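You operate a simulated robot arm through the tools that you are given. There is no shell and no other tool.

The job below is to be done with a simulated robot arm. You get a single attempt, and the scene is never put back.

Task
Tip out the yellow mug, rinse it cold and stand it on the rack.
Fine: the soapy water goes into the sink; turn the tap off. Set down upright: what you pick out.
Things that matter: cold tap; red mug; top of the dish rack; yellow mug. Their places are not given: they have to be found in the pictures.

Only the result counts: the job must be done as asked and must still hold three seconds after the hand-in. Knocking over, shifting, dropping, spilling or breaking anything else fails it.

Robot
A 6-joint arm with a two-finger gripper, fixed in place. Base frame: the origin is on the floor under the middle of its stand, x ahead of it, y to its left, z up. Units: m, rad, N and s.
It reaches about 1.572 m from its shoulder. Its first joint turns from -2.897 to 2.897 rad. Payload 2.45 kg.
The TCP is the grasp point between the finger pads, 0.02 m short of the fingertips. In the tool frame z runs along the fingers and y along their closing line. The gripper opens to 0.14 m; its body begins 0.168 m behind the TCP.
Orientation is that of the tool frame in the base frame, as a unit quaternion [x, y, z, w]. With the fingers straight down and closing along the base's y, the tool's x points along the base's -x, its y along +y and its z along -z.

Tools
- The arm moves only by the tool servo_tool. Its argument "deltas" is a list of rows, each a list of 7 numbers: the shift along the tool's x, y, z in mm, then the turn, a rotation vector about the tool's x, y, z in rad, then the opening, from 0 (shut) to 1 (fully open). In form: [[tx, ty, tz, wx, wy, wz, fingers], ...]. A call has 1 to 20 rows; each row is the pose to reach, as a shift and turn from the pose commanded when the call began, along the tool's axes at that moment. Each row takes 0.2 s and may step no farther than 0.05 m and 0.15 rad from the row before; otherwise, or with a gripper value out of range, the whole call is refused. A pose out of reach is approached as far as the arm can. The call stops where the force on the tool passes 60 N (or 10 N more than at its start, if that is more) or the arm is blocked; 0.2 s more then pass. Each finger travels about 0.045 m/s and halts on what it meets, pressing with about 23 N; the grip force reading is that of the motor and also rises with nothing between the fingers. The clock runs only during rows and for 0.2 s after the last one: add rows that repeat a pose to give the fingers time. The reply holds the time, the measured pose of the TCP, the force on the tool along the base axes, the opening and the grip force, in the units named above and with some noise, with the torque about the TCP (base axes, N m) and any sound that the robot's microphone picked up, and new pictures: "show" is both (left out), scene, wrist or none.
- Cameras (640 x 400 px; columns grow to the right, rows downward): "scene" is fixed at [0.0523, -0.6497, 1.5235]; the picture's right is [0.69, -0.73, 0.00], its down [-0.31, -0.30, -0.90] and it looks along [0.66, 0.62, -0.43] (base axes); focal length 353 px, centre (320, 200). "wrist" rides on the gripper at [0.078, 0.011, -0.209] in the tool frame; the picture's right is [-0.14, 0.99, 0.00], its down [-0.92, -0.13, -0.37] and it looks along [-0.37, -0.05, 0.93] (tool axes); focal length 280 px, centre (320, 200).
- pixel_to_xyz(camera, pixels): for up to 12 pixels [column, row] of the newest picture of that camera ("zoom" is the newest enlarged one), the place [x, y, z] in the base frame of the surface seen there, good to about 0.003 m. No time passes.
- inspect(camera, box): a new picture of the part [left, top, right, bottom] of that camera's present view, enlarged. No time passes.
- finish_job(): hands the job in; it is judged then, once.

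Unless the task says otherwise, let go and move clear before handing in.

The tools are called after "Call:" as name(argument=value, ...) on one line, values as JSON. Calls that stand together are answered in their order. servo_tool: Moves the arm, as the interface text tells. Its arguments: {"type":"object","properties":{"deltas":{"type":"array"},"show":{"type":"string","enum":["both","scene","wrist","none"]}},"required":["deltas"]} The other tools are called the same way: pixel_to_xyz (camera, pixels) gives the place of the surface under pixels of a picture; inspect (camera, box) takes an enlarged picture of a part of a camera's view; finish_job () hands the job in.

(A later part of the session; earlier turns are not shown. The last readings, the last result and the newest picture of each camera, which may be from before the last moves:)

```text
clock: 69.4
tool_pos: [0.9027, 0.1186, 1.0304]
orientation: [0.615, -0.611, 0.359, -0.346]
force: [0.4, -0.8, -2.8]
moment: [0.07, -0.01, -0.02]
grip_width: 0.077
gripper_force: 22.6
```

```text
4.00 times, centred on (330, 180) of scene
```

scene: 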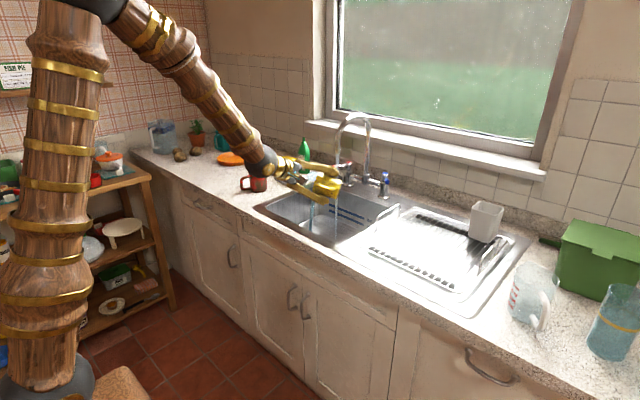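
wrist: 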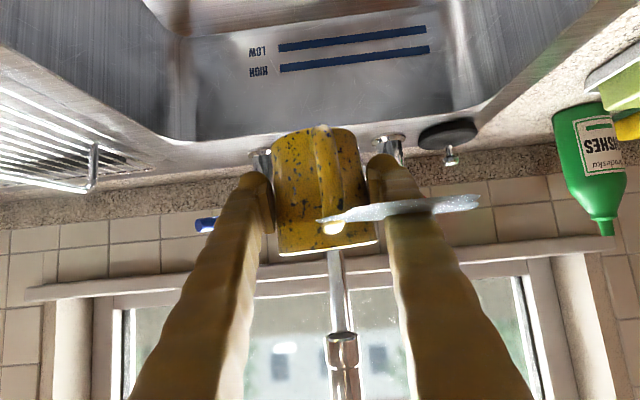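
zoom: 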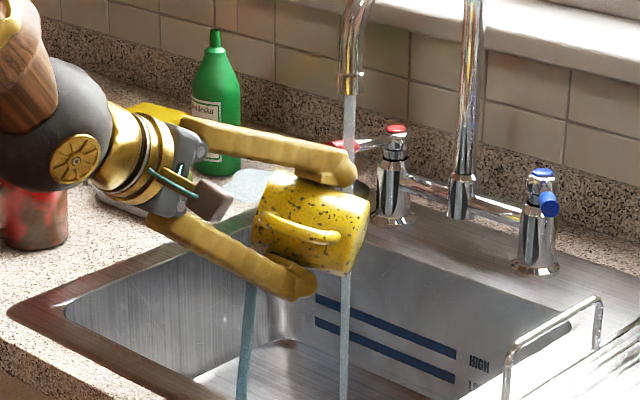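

The water is running out into the basin at zoom (247,340). I'll roll on to full inversion and hold to drain completely.

Call:
servo_tool(deltas=[[0, 0, 0, 0, 0, -0.12, 0.3], [0, 0, 0, 0, 0, -0.24, 0.3], [0, 0, 0, 0, 0, -0.36, 0.3], [0, 0, 0, 0, 0, -0.48, 0.3], [0, 0, 0, 0, 0, -0.6, 0.3], [0, 0, 0, 0, 0, -0.72, 0.3], [0, 0, 0, 0, 0, -0.84, 0.3], [0, 0, 0, 0, 0, -0.96, 0.3], [0, 0, 0, 0, 0, -1.08, 0.3], [0, 0, 0, 0, 0, -1.2, 0.3], [0, 0, 0, 0, 0, -1.3, 0.3], [0, 0, 0, 0, 0, -1.3, 0.3], [0, 0, 0, 0, 0, -1.3, 0.3], [0, 0, 0, 0, 0, -1.3, 0.3], [0, 0, 0, 0, 0, -1.3, 0.3], [0, 0, 0, 0, 0, -1.3, 0.3], [0, 0, 0, 0, 0, -1.3, 0.3]], show="both")

Call:
inspect(camera="scene", box=[250, 130, 410, 230])

```text
clock: 73.0
tool_pos: [0.9034, 0.12, 1.0307]
orientation: [0.86, -0.114, 0.494, -0.06]
force: [0.8, -0.1, -3.0]
moment: [-0.01, 0.0, -0.02]
grip_width: 0.0767
gripper_force: 22.6
```

scene: 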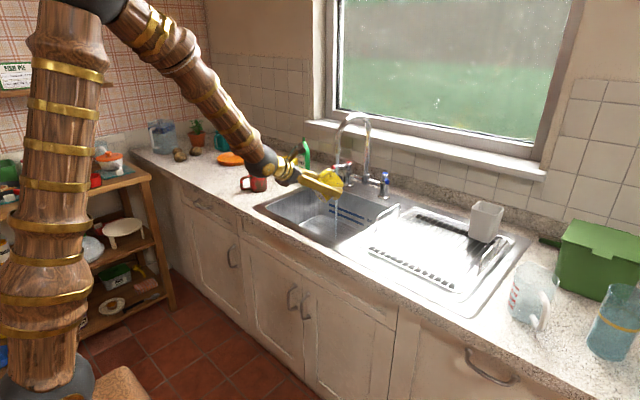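
wrist: 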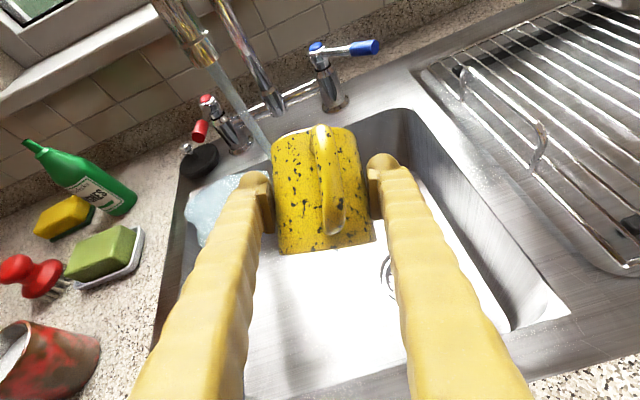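

```text
4.00 times, centred on (330, 180) of scene
```

zoom: 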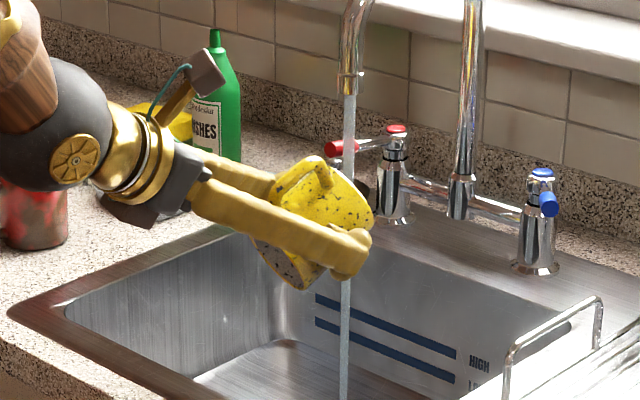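

Nothing more drips from the mug (load back to ~2.8 N). I'll roll it upright again.

Call:
servo_tool(deltas=[[0, 0, 0, 0, 0, 0.143, 0.3], [0, 0, 0, 0, 0, 0.286, 0.3], [0, 0, 0, 0, 0, 0.429, 0.3], [0, 0, 0, 0, 0, 0.572, 0.3], [0, 0, 0, 0, 0, 0.715, 0.3], [0, 0, 0, 0, 0, 0.858, 0.3], [0, 0, 0, 0, 0, 1.001, 0.3], [0, 0, 0, 0, 0, 1.144, 0.3], [0, 0, 0, 0, 0, 1.287, 0.3], [0, 0, 0, 0, 0, 1.43, 0.3], [0, 0, 0, 0, 0, 1.573, 0.3], [0, 0, 0, 0, 0, 1.716, 0.3], [0, 0, 0, 0, 0, 1.859, 0.3], [0, 0, 0, 0, 0, 2.002, 0.3], [0, 0, 0, 0, 0, 2.145, 0.3], [0, 0, 0, 0, 0, 2.288, 0.3], [0, 0, 0, 0, 0, 2.431, 0.3], [0, 0, 0, 0, 0, 2.574, 0.3], [0, 0, 0, 0, 0, 2.717, 0.3], [0, 0, 0, 0, 0, 2.86, 0.3]], show="both")

Call:
inspect(camera="scene", box=[250, 130, 410, 230])

Call:
inspect(camera="wrist", box=[200, 60, 440, 260])

```text
clock: 77.2
tool_pos: [0.9032, 0.1206, 1.0326]
orientation: [-0.005, 0.867, -0.011, 0.498]
force: [0.3, 0.6, -2.9]
moment: [0.02, -0.03, 0.04]
grip_width: 0.0771
gripper_force: 23.0
```

scene: 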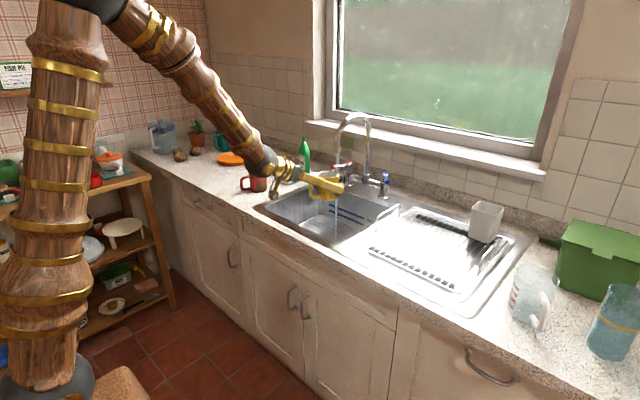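
wrist: 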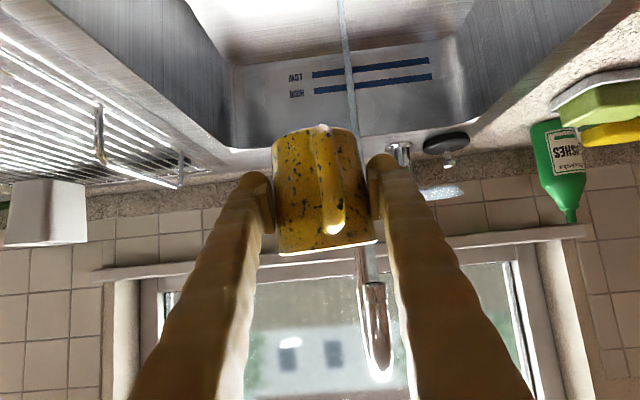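

```text
4.00 times, centred on (330, 180) of scene
```

zoom: 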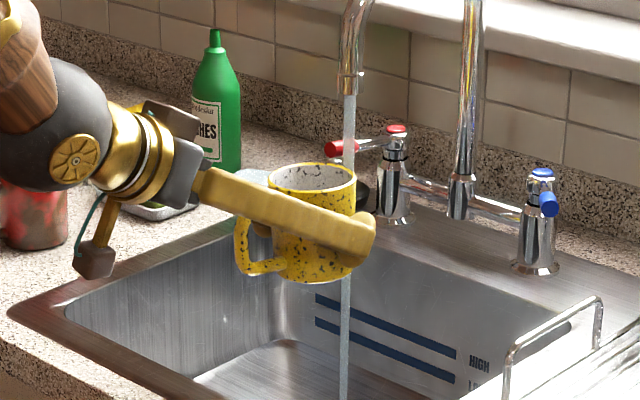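

```text
2.00 times, centred on (320, 160) of wrist
```

zoom: 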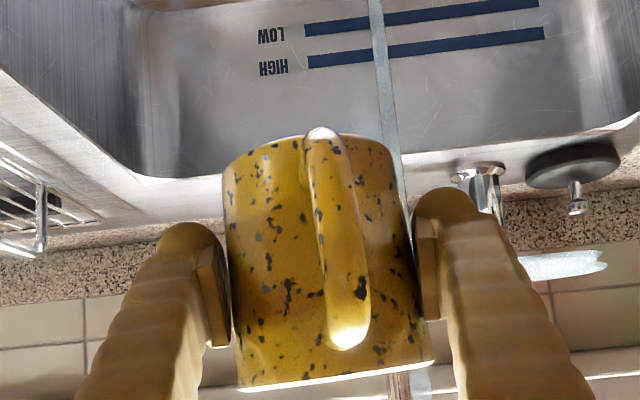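

The mug is upright and empty at (0.903, 0.121, 1.033). I'll raise it 60 mm and carry it to above the clear middle of the rack, about (0.95, -0.22).

Call:
servo_tool(deltas=[[-20, 0, -11, 0, 0, 0, 0.3], [-52, 0, -30, 0, 0, 0, 0.3], [-55, -25, -25, 0, 0, 0, 0.3], [-58, -62, -20, 0, 0, 0, 0.3], [-61, -104, -15, 0, 0, 0, 0.3], [-64, -147, -10, 0, 0, 0, 0.3], [-67, -190, -5, 0, 0, 0, 0.3], [-70, -233, 0, 0, 0, 0, 0.3], [-72, -276, 5, 0, 0, 0, 0.3], [-75, -312, 10, 0, 0, 0, 0.3], [-75.5, -334, 10.7, 0, 0, 0, 0.3], [-75.5, -340, 10.7, 0, 0, 0, 0.3], [-75.5, -340, 10.7, 0, 0, 0, 0.3]], show="both")

Call:
inspect(camera="scene", box=[330, 170, 510, 300])

```text
clock: 80.0
tool_pos: [0.9732, -0.1031, 1.106]
orientation: [0.115, 0.859, -0.011, 0.498]
force: [-0.5, 0.2, -2.3]
moment: [0.0, -0.02, 0.01]
grip_width: 0.0765
gripper_force: 23.1
out of reach, approached as far as the arm can: row 5, 6, 7, 8, 9, 10, 11, 12, 13
```

scene: 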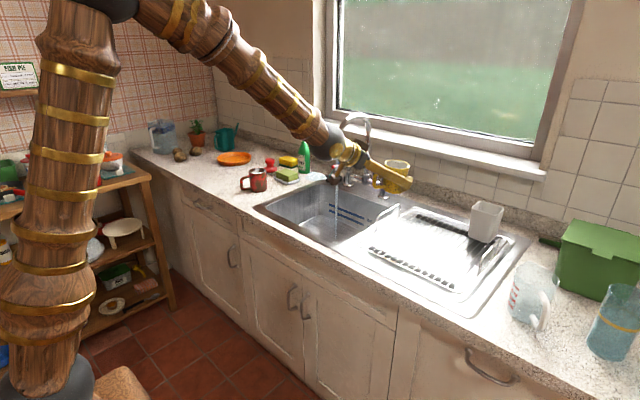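
wrist: 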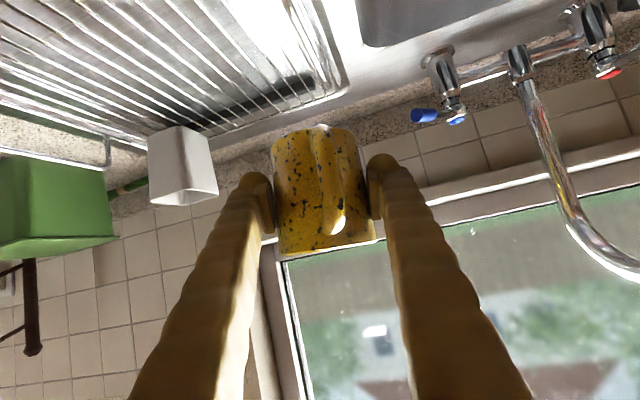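

```text
3.08 times, centred on (420, 235) of scene
```

zoom: 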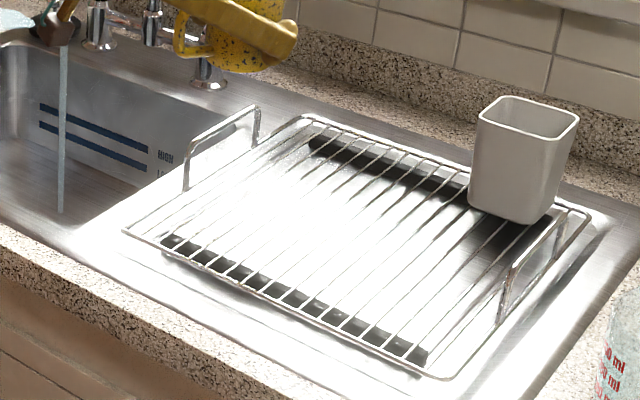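

The arm reports out of reach with this hand heading as it goes right (now at (0.973, -0.103, 1.106)); the wrist is near a joint limit. I'll turn the hand about the vertical by roughly -30°, keeping the mug upright, which should free that joint.

Call:
servo_tool(deltas=[[0, 0, 0, 0.08, -0.005, 0.019, 0.3], [0, 0, 0, 0.16, -0.011, 0.037, 0.3], [0, 0, 0, 0.24, -0.016, 0.056, 0.3], [0, 0, 0, 0.3174, -0.0216, 0.0747, 0.3], [0, 0, 0, 0.3174, -0.0216, 0.0747, 0.3]], show="both")

```text
clock: 81.2
tool_pos: [0.9711, -0.1006, 1.1051]
orientation: [0.223, 0.837, -0.129, 0.483]
force: [0.6, 0.1, -2.2]
moment: [0.0, 0.01, -0.03]
grip_width: 0.0765
gripper_force: 23.0
```

scene: 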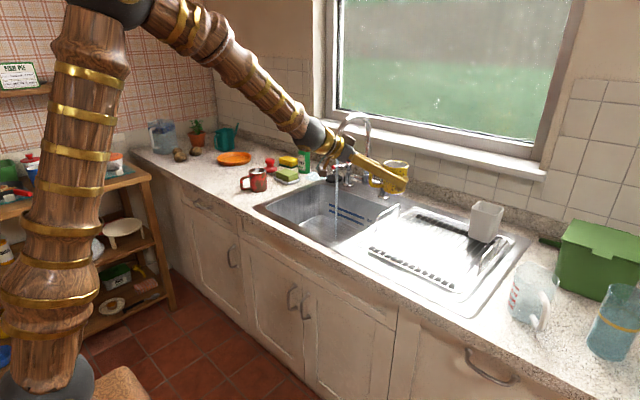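
wrist: 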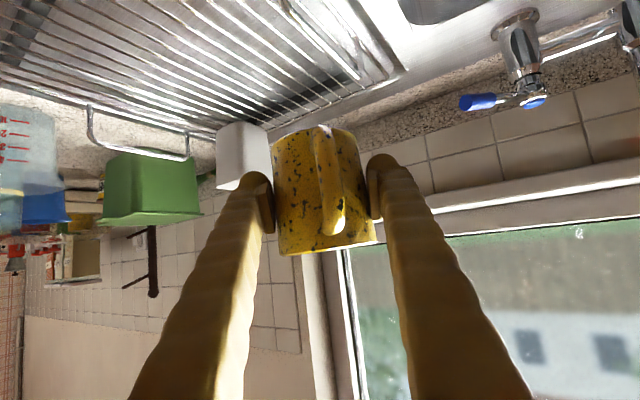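

The heading change went through exactly and the mug is upright. I'll carry it to (0.945, -0.225, 1.05) above the rack's clear middle.

Call:
servo_tool(deltas=[[3, -15, 8, 0, 0, 0, 0.3], [9, -42, 22, 0, 0, 0, 0.3], [17, -75, 38, 0, 0, 0, 0.3], [24, -105, 54, 0, 0, 0, 0.3], [27.8, -120.7, 61.9, 0, 0, 0, 0.3], [27.8, -120.7, 61.9, 0, 0, 0, 0.3]], show="both")

Call:
inspect(camera="scene", box=[330, 170, 510, 300])

```text
clock: 82.6
tool_pos: [0.9459, -0.2267, 1.0502]
orientation: [0.224, 0.837, -0.13, 0.483]
force: [0.1, -0.3, -2.6]
moment: [0.01, 0.0, 0.01]
grip_width: 0.0767
gripper_force: 23.3
```

scene: 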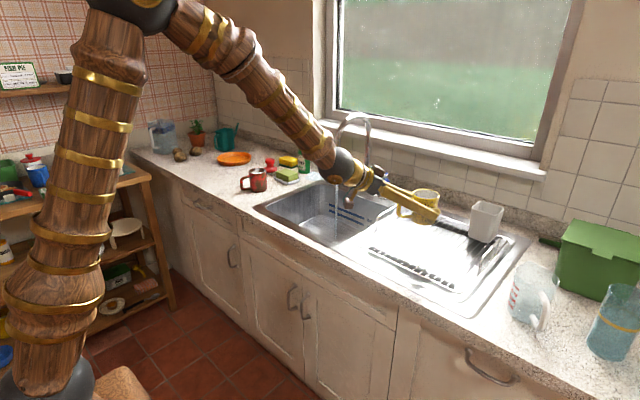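
wrist: 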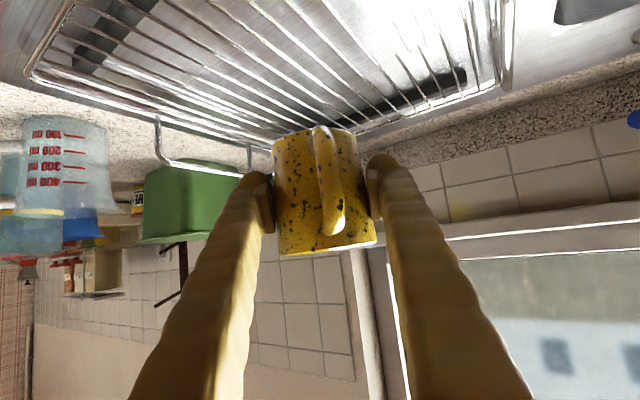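

```text
3.08 times, centred on (420, 235) of scene
```

zoom: 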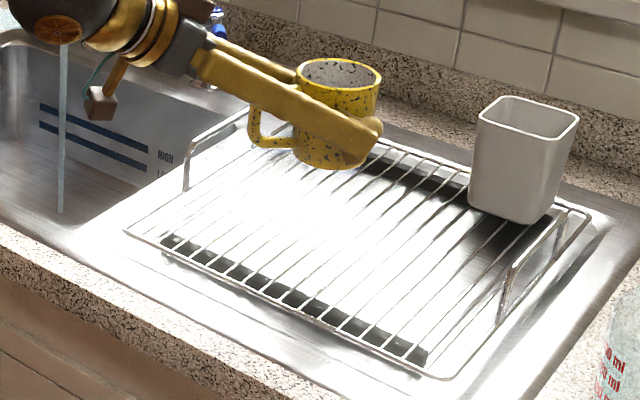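

The mug hangs at zoom (335,110) over clear wires, away from the grey holder. I'll lower it 72 mm, then feel for contact in small steps.

Call:
servo_tool(deltas=[[10.4, 0, 6, 0, 0, 0, 0.3], [26, 0, 15, 0, 0, 0, 0.3], [41.6, 0, 24, 0, 0, 0, 0.3], [53.7, 0, 31, 0, 0, 0, 0.3], [60.6, 0, 35, 0, 0, 0, 0.3], [62.4, 0, 36, 0, 0, 0, 0.3]], show="both")

Call:
inspect(camera="scene", box=[370, 190, 480, 270])

```text
clock: 84.0
tool_pos: [0.9448, -0.225, 0.9778]
orientation: [0.224, 0.837, -0.13, 0.482]
force: [0.3, 0.4, -2.2]
moment: [0.0, -0.04, -0.02]
grip_width: 0.0766
gripper_force: 23.1
```

scene: 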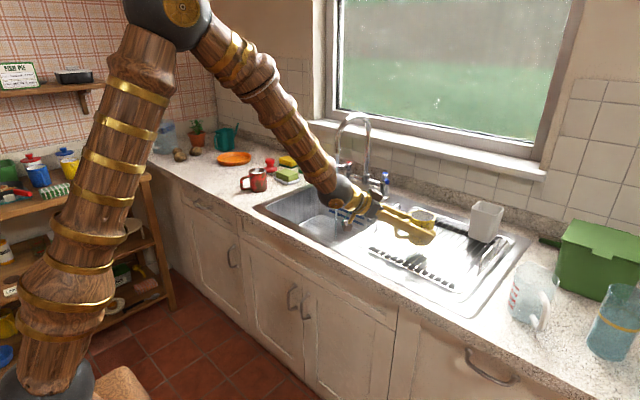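
wrist: 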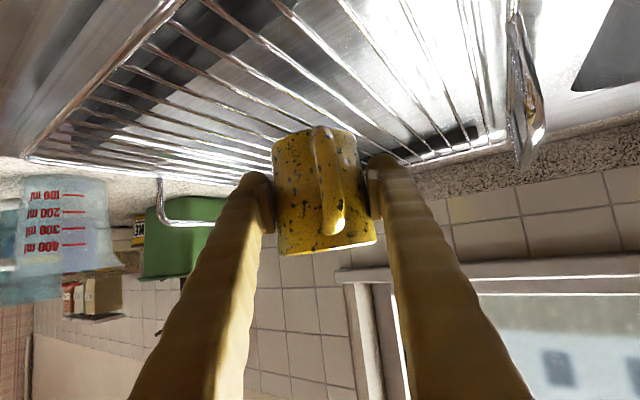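

```text
5.00 times, centred on (425, 230) of scene
```

zoom: 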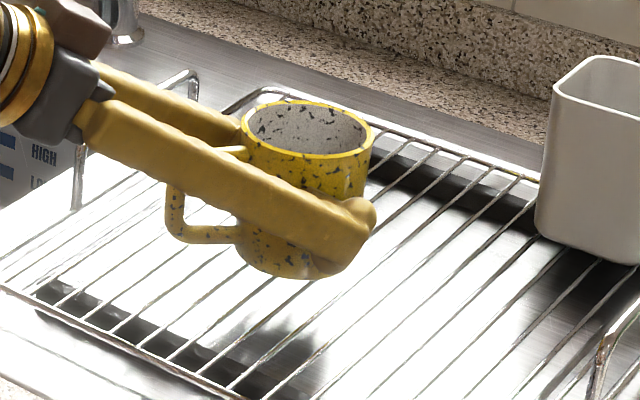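

The mug's base is just above the wires (zoom (290,275)). I'll go down 10 mm slowly and read the force.

Call:
servo_tool(deltas=[[2.2, 0, 1.25, 0, 0, 0, 0.3], [4.3, 0, 2.5, 0, 0, 0, 0.3], [6.5, 0, 3.75, 0, 0, 0, 0.3], [8.2, 0, 4.75, 0, 0, 0, 0.3]], show="none")

```text
clock: 85.0
tool_pos: [0.9448, -0.2243, 0.9674]
orientation: [0.223, 0.837, -0.128, 0.482]
force: [1.3, 0.2, -2.2]
moment: [0.02, 0.0, -0.01]
grip_width: 0.0765
gripper_force: 22.8
```

No contact yet at z 0.9674 (vertical force still -2.2 N). I'll continue down in 1 mm steps.

Call:
servo_tool(deltas=[[0.87, 0, 0.5, 0, 0, 0, 0.3], [1.73, 0, 1, 0, 0, 0, 0.3], [2.6, 0, 1.5, 0, 0, 0, 0.3]], show="none")

```text
clock: 85.8
tool_pos: [0.9463, -0.2256, 0.9665]
orientation: [0.223, 0.837, -0.128, 0.483]
force: [-2.3, -4.9, 14.9]
moment: [0.18, -0.21, -0.04]
grip_width: 0.0767
gripper_force: 23.1
```

Contact: the vertical force jumped to +14.9 N at z 0.9665. I'll ease up about 1.5 mm to unload, then check.

Call:
servo_tool(deltas=[[-0.6, 0, -0.35, 0, 0, 0, 0.3], [-1.2, 0, -0.7, 0, 0, 0, 0.3]], show="wrist")

Call:
inspect(camera="scene", box=[370, 190, 480, 270])

```text
clock: 86.4
tool_pos: [0.9447, -0.2249, 0.9656]
orientation: [0.224, 0.837, -0.129, 0.482]
force: [2.8, -1.4, 4.8]
moment: [0.12, -0.34, -0.09]
grip_width: 0.0765
gripper_force: 23.1
```

wrist: 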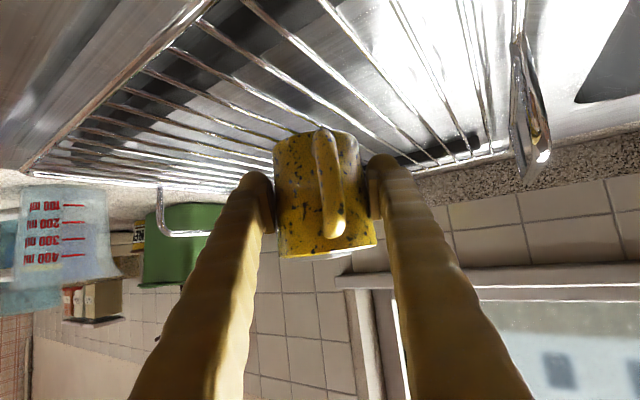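

```text
5.00 times, centred on (425, 230) of scene
```

zoom: 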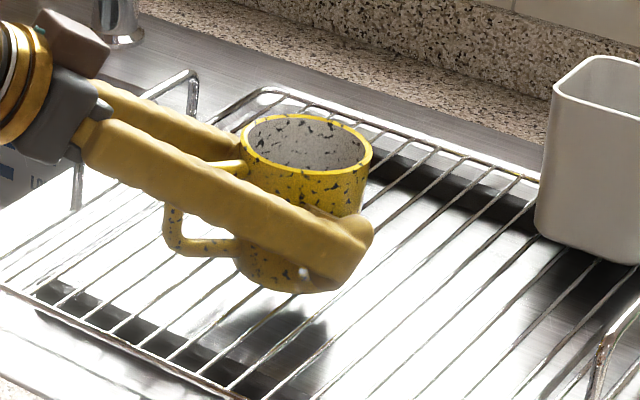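

The residual press is about 5 N with the mug resting on the wires. I'll open the fingers slowly in place.

Call:
servo_tool(deltas=[[0, 0, 0, 0, 0, 0, 0.55], [0, 0, 0, 0, 0, 0, 0.58], [0, 0, 0, 0, 0, 0, 0.62], [0, 0, 0, 0, 0, 0, 0.68], [0, 0, 0, 0, 0, 0, 0.76], [0, 0, 0, 0, 0, 0, 0.84], [0, 0, 0, 0, 0, 0, 0.88]], show="both")

Call:
inspect(camera="scene", box=[370, 190, 480, 270])

```text
clock: 88.0
tool_pos: [0.9447, -0.2237, 0.9672]
orientation: [0.224, 0.837, -0.129, 0.483]
force: [0.2, 0.1, 1.0]
moment: [-0.01, 0.03, 0.03]
grip_width: 0.1231
gripper_force: 0.1
```

scene: 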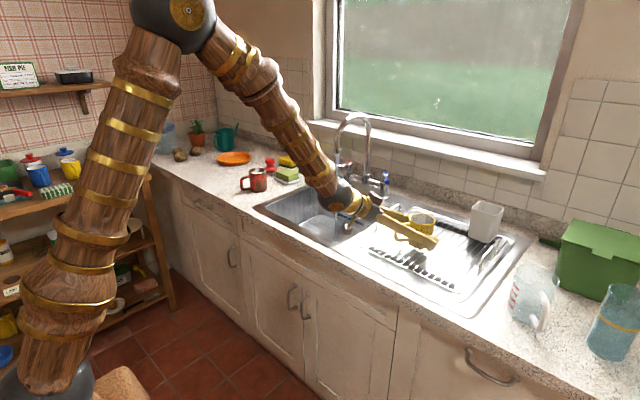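
wrist: 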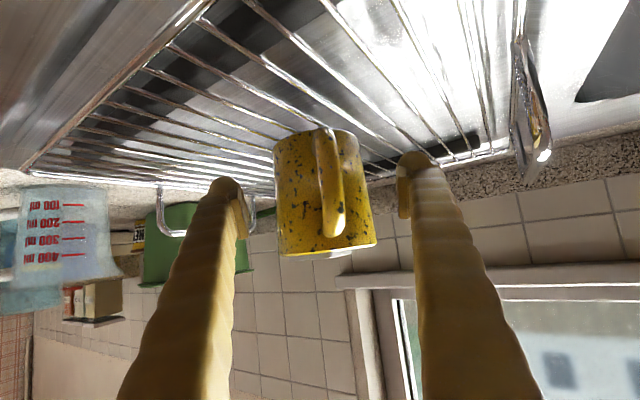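

```text
5.00 times, centred on (425, 230) of scene
```

zoom: 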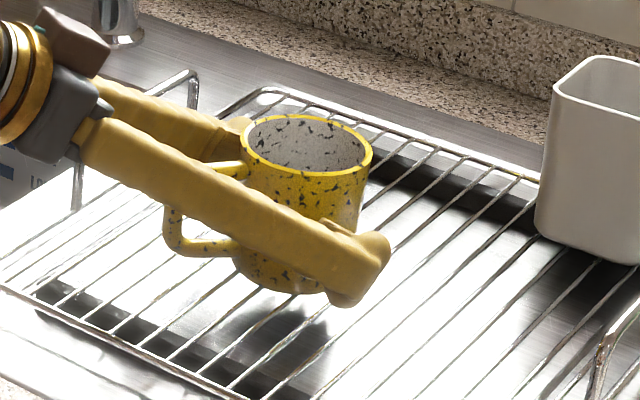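

The mug stands free on the wires and the force reads near zero. I'll back out straight along the fingers.

Call:
servo_tool(deltas=[[0, 0, -15, 0, 0, 0, 0.88], [0, 0, -40, 0, 0, 0, 0.88], [0, 0, -70, 0, 0, 0, 0.88], [0, 0, -105, 0, 0, 0, 0.88], [0, 0, -145, 0, 0, 0, 0.88], [0, 0, -185, 0, 0, 0, 0.88], [0, 0, -215, 0, 0, 0, 0.88]], show="both")

Call:
inspect(camera="scene", box=[370, 190, 480, 270])

```text
clock: 89.6
tool_pos: [0.7831, -0.1323, 1.0751]
orientation: [0.223, 0.837, -0.129, 0.483]
force: [-0.6, 0.0, -0.1]
moment: [0.03, -0.01, 0.03]
grip_width: 0.1231
gripper_force: 0.1
```

scene: 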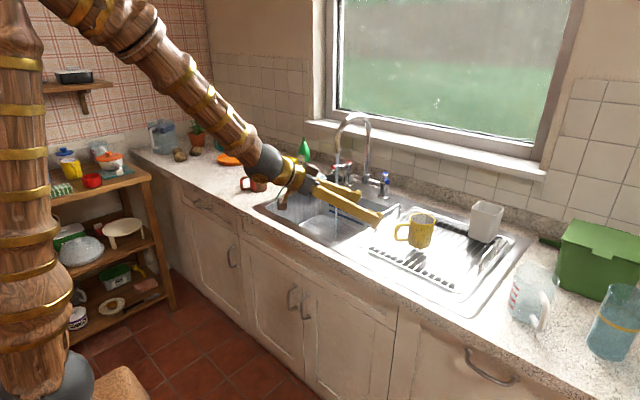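
wrist: 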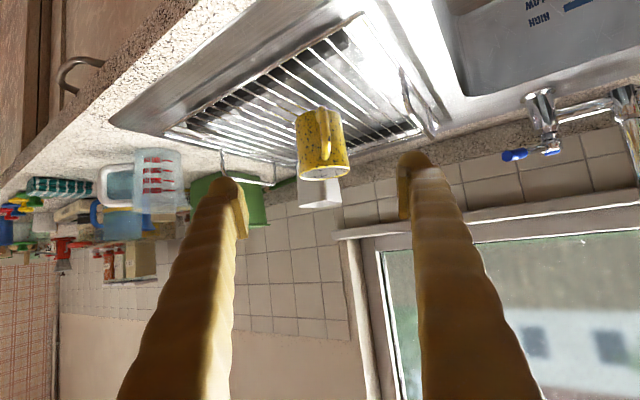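

```text
5.00 times, centred on (425, 230) of scene
```

zoom: 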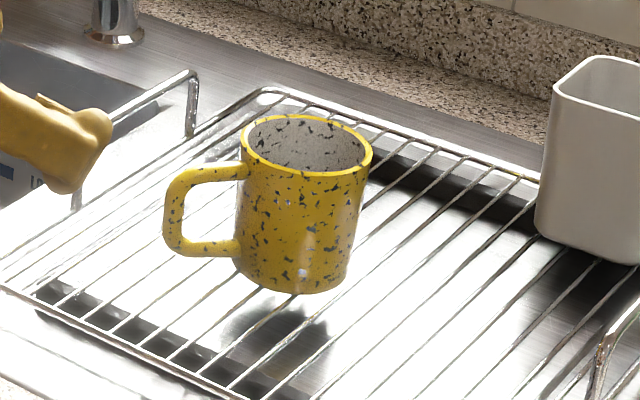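

The yellow mug stands upright on the rack (zoom (300,210)) and the hand is clear of it. Next is the tap: I'll raise the hand and turn the fingers to point straight down again.

Call:
servo_tool(deltas=[[-38, 0, -22, 0, 0, 0, 0.88], [-78, 0, -45, 0, 0, 0, 0.7], [-117, 0, -67, 0, 0, 0, 0.5], [-130, 0, -75, 0, 0.15, 0, 0.36], [-130, 0, -75, 0, 0.3, 0, 0.36], [-130, 0, -75, 0, 0.45, 0, 0.36], [-130, 0, -75, 0, 0.6, 0, 0.36], [-130, 0, -75, 0, 0.75, 0, 0.36], [-130, 0, -75, 0, 0.9, 0, 0.36], [-130, 0, -75, 0, 1.047, 0, 0.36], [-130, 0, -75, 0, 1.047, 0, 0.36]], show="both")

```text
clock: 92.0
tool_pos: [0.7847, -0.1324, 1.2249]
orientation: [0.258, 0.966, 0.001, -0.002]
force: [0.8, 0.8, -0.5]
moment: [0.02, -0.03, 0.02]
grip_width: 0.0505
gripper_force: 0.1
```

scene: 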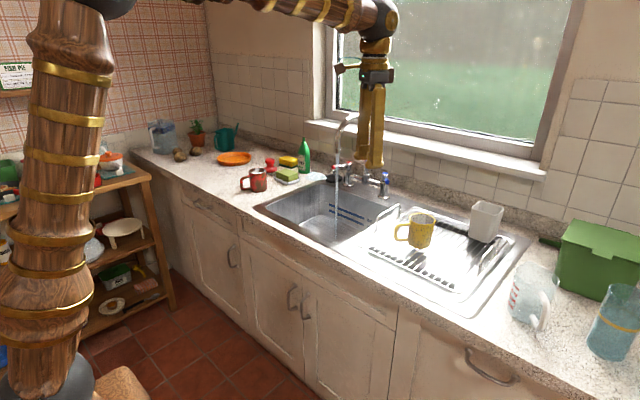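
wrist: 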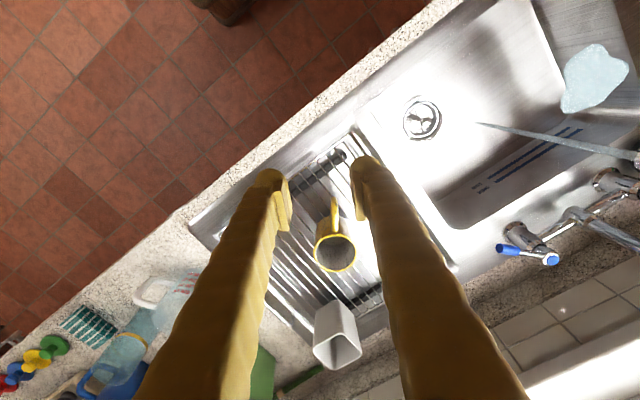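

The fingers point straight down again, and the wrist view shows the blue lever at (510,249), turned outward. I'll measure it, and the water sheet at (595,75), then move.

Call:
pixel_to_xyz(camera="wrist", pixels=[[500, 248], [510, 250], [520, 252], [550, 258], [595, 60], [590, 90], [575, 100], [610, 70], [334, 250], [334, 225]])

Call:
inspect(camera="wrist", box=[440, 20, 640, 280])

Call:
inspect(camera="scene", box=[250, 130, 410, 250])

```text
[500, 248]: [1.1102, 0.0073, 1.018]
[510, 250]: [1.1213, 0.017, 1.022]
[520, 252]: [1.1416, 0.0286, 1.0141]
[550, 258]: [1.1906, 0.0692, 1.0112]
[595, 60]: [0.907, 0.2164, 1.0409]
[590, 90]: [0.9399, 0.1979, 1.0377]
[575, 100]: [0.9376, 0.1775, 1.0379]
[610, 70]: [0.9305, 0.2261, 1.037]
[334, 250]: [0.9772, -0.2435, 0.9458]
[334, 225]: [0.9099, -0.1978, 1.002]
```

```text
1.54 times, centred on (540, 150) of wrist
```

zoom: 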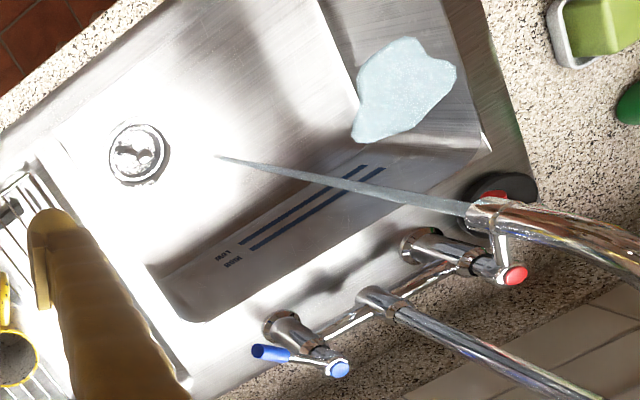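

```text
3.33 times, centred on (330, 190) of scene
```

zoom: 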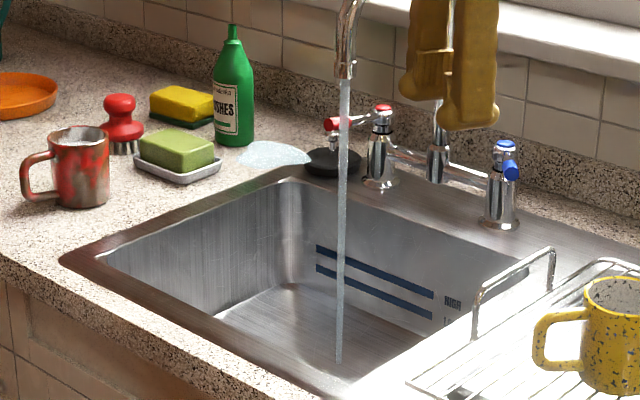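

The cold lever runs from its post (1.190, 0.068) to its end (1.110, 0.007), about 37° open; the water sheet hangs over the basin and I can do nothing about it. I'll turn the hand square and move above the lever.

Call:
servo_tool(deltas=[[-24, 32.4, 8, 0, 0, -0.105, 0.36], [-48, 64.8, 18, 0, 0, -0.21, 0.36], [-72, 97.2, 30, 0, 0, -0.315, 0.36], [-96, 129.6, 42, 0, 0, -0.42, 0.36], [-120, 162, 54, 0, 0, -0.5236, 0.36], [-144, 194.4, 66, 0, 0, -0.5236, 0.36], [-168, 226.8, 78, 0, 0, -0.5236, 0.36], [-192, 259.2, 90, 0, 0, -0.5236, 0.36], [-216.4, 291.7, 105, 0, 0, -0.5236, 0.36], [-216.4, 291.7, 105, 0, 0, -0.5236, 0.36]], show="both")

```text
clock: 94.2
tool_pos: [1.1161, 0.0119, 1.1182]
orientation: [-0.001, 1.0, 0.001, -0.001]
force: [-0.6, 0.6, -0.2]
moment: [0.0, 0.0, 0.01]
grip_width: 0.0508
gripper_force: 0.0
```

scene: 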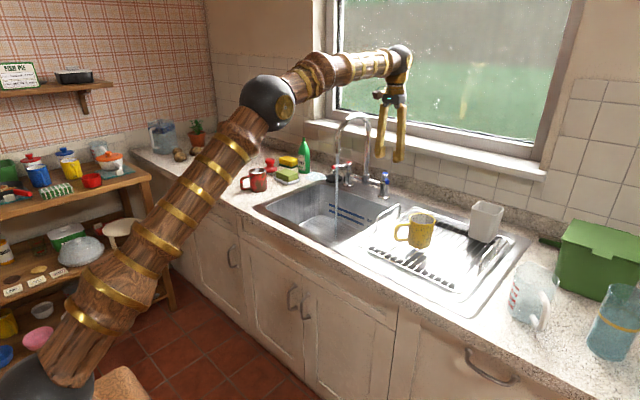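
wrist: 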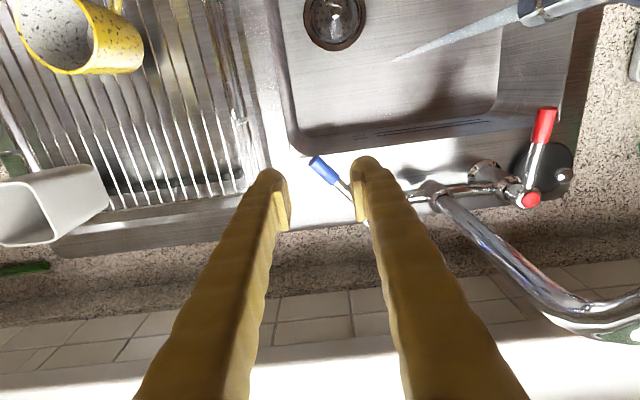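

The blue lever at (322,170) lies between the pads. I'll lower to straddle it.

Call:
servo_tool(deltas=[[0, 0, 35, 0, 0, 0, 0.36], [0, 0, 70, 0, 0, 0, 0.36], [0, 0, 95, 0, 0, 0, 0.36], [0, 0, 107, 0, 0, 0, 0.36]], show="wrist")

```text
clock: 95.2
tool_pos: [1.1178, 0.0124, 1.0123]
orientation: [0.0, 1.0, 0.001, 0.0]
force: [0.5, 0.6, 0.6]
moment: [0.01, -0.01, 0.0]
grip_width: 0.0503
gripper_force: 0.1
```

wrist: 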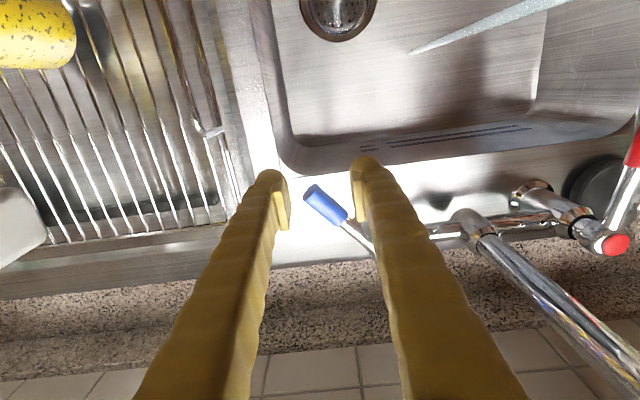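

The lever sits between the pads at (328,200). I'll push it back toward +y in steps, narrowing the gap as it straightens so the outer finger stays clear of the spout.

Call:
servo_tool(deltas=[[0, 10, 0, 0, 0, 0, 0.34], [2, 21, 0, 0, 0, 0, 0.31], [4, 32, 0, 0, 0, 0, 0.28], [6, 41, 0, 0, 0, 0, 0.25], [8, 48, 0, 0, 0, 0, 0.22]], show="both")

Call:
inspect(camera="scene", box=[300, 110, 410, 250])

```text
clock: 96.4
tool_pos: [1.1075, 0.0598, 1.0124]
orientation: [-0.001, 1.0, 0.0, -0.001]
force: [-0.4, -0.1, -0.1]
moment: [0.02, 0.01, 0.02]
grip_width: 0.0307
gripper_force: 0.2
```

scene: 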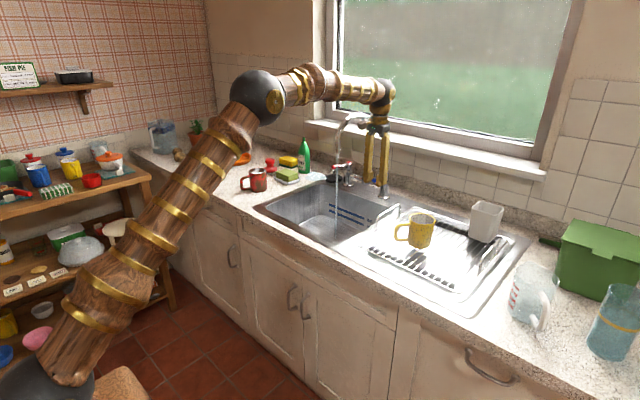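
wrist: 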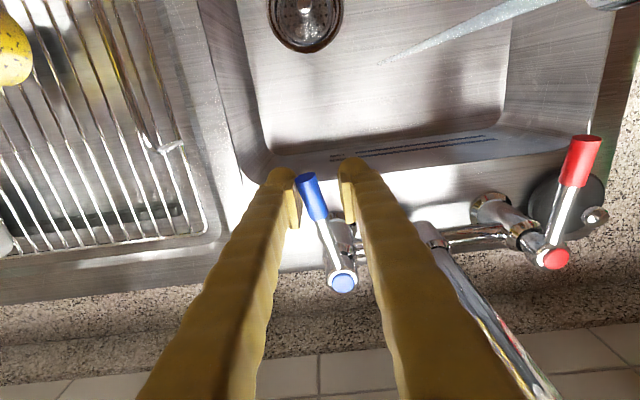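

```text
2.86 times, centred on (355, 180) of scene
```

zoom: 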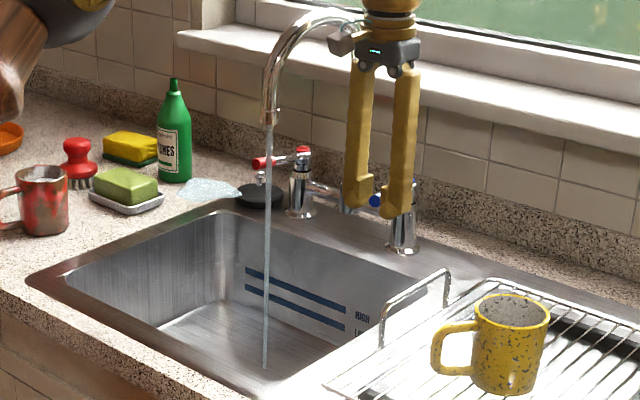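

The stream is thinner and the lever nearly straight, held by the right pad at wrist (310,195). I'll push on in small steps.

Call:
servo_tool(deltas=[[0, 4, 0, 0, 0, 0, 0.22], [0, 8, 0, 0, 0, 0, 0.22], [0, 11, 0, 0, 0, 0, 0.22], [0, 13, 0, 0, 0, 0, 0.22]], show="both")

Call:
inspect(camera="scene", box=[300, 110, 410, 250])

Call:
inspect(camera="wrist", box=[260, 130, 420, 310])

```text
clock: 97.4
tool_pos: [1.1091, 0.0744, 1.0117]
orientation: [0.0, 1.0, 0.001, -0.001]
force: [0.1, 0.0, -0.6]
moment: [0.0, 0.0, 0.0]
grip_width: 0.0309
gripper_force: 0.2
```

scene: 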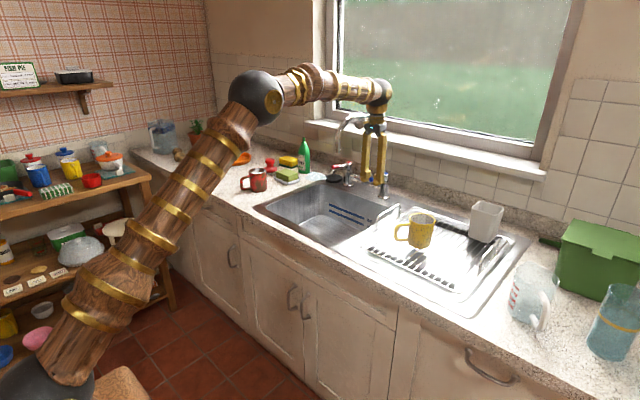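
wrist: 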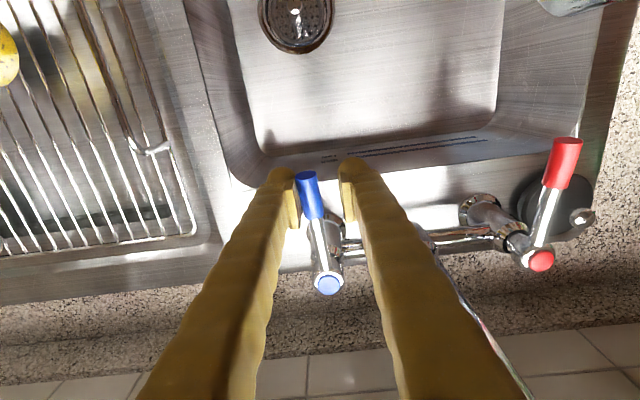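

```text
2.86 times, centred on (355, 180) of scene
```

zoom: 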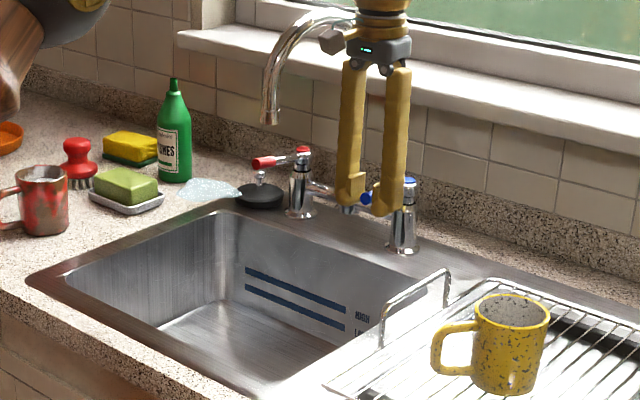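

```text
2.22 times, centred on (340, 220) of wrist
```

zoom: 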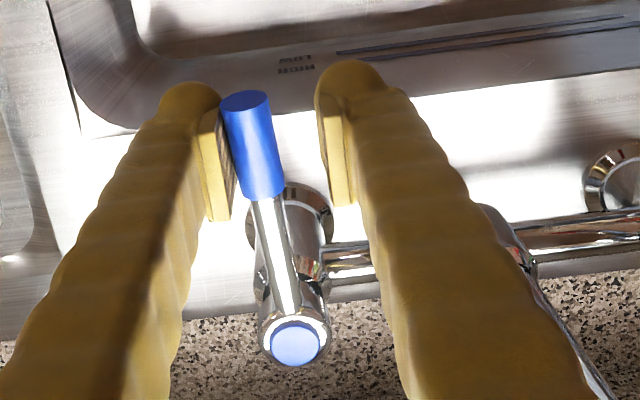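

The stream has stopped. The lever still looks a couple of degrees short of its starting angle, so I'll measure it against its original end position (1.091, 0.069).

Call:
pixel_to_xyz(camera="wrist", pixels=[[304, 176], [308, 185], [311, 200], [313, 213], [328, 285], [323, 283], [333, 286]])

```text
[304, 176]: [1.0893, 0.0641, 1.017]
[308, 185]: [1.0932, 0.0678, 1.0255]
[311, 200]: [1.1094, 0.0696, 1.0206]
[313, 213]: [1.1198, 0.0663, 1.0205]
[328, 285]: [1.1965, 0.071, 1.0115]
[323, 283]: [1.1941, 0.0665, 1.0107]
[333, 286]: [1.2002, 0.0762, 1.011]
```

The lever end reads y≈0.067, within 1–2 mm of its original place. I'll nudge 2.5 mm more to seat it against the off stop and watch the force.

Call:
servo_tool(deltas=[[0, 1.2, 0, 0, 0, 0, 0.22], [0, 2.5, 0, 0, 0, 0, 0.22]], show="wrist")

Call:
pixel_to_xyz(camera="wrist", pixels=[[304, 176], [308, 185], [309, 200], [311, 213], [328, 285]])

Call:
inspect(camera="wrist", box=[260, 130, 420, 310])

```text
clock: 98.0
tool_pos: [1.1081, 0.0766, 1.0116]
orientation: [-0.001, 1.0, 0.001, 0.0]
force: [0.4, -1.7, -0.8]
moment: [0.02, 0.01, -0.01]
grip_width: 0.0311
gripper_force: 0.1
```

wrist: 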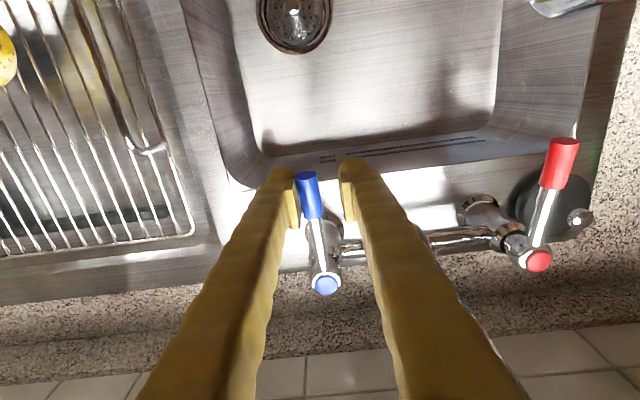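

```text
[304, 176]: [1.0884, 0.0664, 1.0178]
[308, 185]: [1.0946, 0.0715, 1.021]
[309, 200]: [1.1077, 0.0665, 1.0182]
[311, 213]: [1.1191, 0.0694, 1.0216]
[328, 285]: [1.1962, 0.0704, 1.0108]
```

```text
2.22 times, centred on (340, 220) of wrist
```

zoom: 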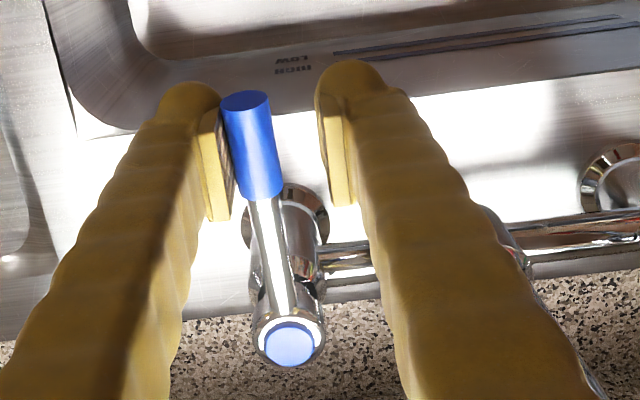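

The lever is back at its starting line (end near (1.091, 0.069)) and no water runs. I'll centre the pads off the lever, rise straight up and look over the whole scene.

Call:
servo_tool(deltas=[[0, -4, 0, 0, 0, 0, 0.26], [0, -8, 0, 0, 0, 0, 0.3], [0, -8, -30, 0, 0, 0, 0.3], [0, -8, -70, 0, 0, 0, 0.3], [0, -10, -110, 0, 0, 0, 0.3], [20, -30, -140, 0, 0, 0, 0.3], [55, -60, -160, 0, 0, 0, 0.3], [95, -80, -175, 0, 0, 0, 0.3], [140, -90, -185, 0, 0, 0, 0.3], [188, -90, -190, 0, 0, 0, 0.3], [236, -90, -190, 0, 0, 0, 0.3], [284, -90, -190, 0, 0, 0, 0.3], [332, -90, -190, 0, 0, 0, 0.3], [380, -90, -190, 0, 0, 0, 0.3]], show="both")

Call:
inspect(camera="scene", box=[230, 110, 470, 270])

Call:
inspect(camera="scene", box=[370, 190, 480, 270])

```text
refused: row 7 steps farther than a row can; nothing moved
```

```text
2.50 times, centred on (350, 190) of scene
```

zoom: 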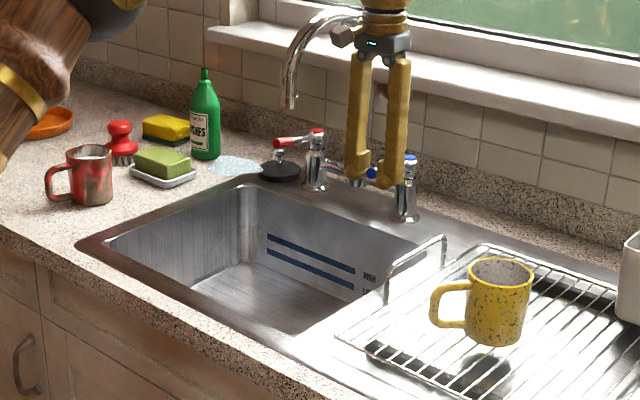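

```text
5.00 times, centred on (425, 230) of scene
```

zoom: 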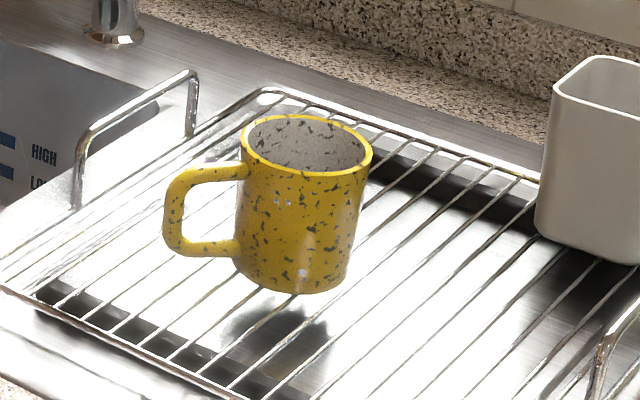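

The call was refused for one over-long step; nothing moved. The pictures show no water from the spout and the mug upright on the rack. I'll send the same path with that step shortened.

Call:
servo_tool(deltas=[[0, -4, 0, 0, 0, 0, 0.26], [0, -8, 0, 0, 0, 0, 0.3], [0, -8, -30, 0, 0, 0, 0.3], [0, -8, -70, 0, 0, 0, 0.3], [0, -10, -110, 0, 0, 0, 0.3], [15, -28, -140, 0, 0, 0, 0.3], [45, -50, -158, 0, 0, 0, 0.3], [83, -70, -170, 0, 0, 0, 0.3], [125, -82, -180, 0, 0, 0, 0.3], [170, -90, -185, 0, 0, 0, 0.3], [215, -90, -190, 0, 0, 0, 0.3], [260, -90, -190, 0, 0, 0, 0.3], [305, -90, -190, 0, 0, 0, 0.3], [350, -90, -190, 0, 0, 0, 0.3], [390, -90, -190, 0, 0, 0, 0.3]], show="both")

Call:
inspect(camera="scene", box=[200, 110, 420, 250])

Call:
inspect(camera="wrist", box=[180, 100, 640, 400])

```text
clock: 101.2
tool_pos: [0.7189, -0.015, 1.2008]
orientation: [-0.002, 1.0, 0.001, -0.001]
force: [0.0, 0.1, -0.4]
moment: [0.0, 0.01, -0.03]
grip_width: 0.0417
gripper_force: 0.0
```

scene: 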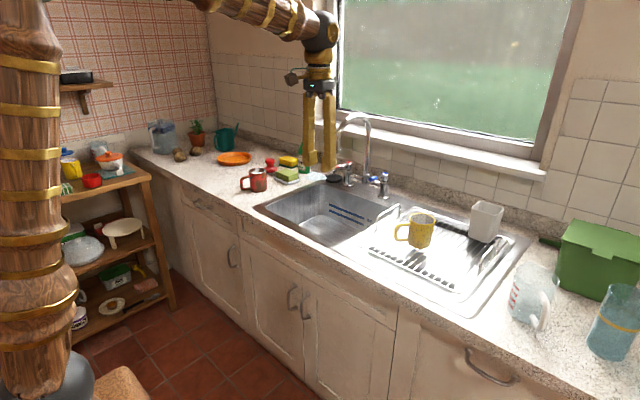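
wrist: 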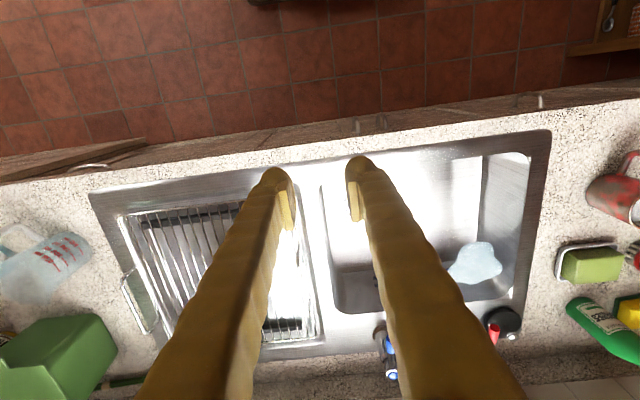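

```text
2.86 times, centred on (310, 180) of scene
```

zoom: 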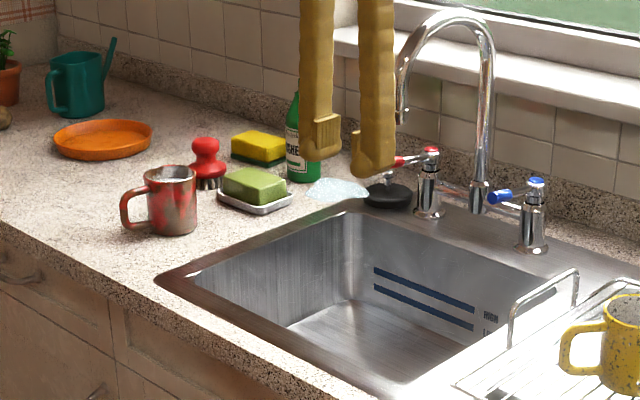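

```text
1.33 times, centred on (410, 250) of wrist
```

zoom: 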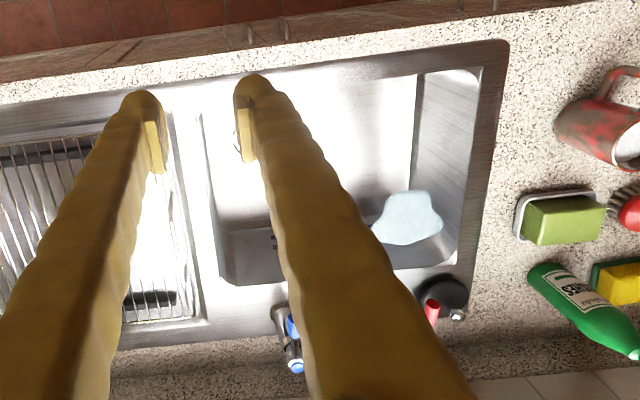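

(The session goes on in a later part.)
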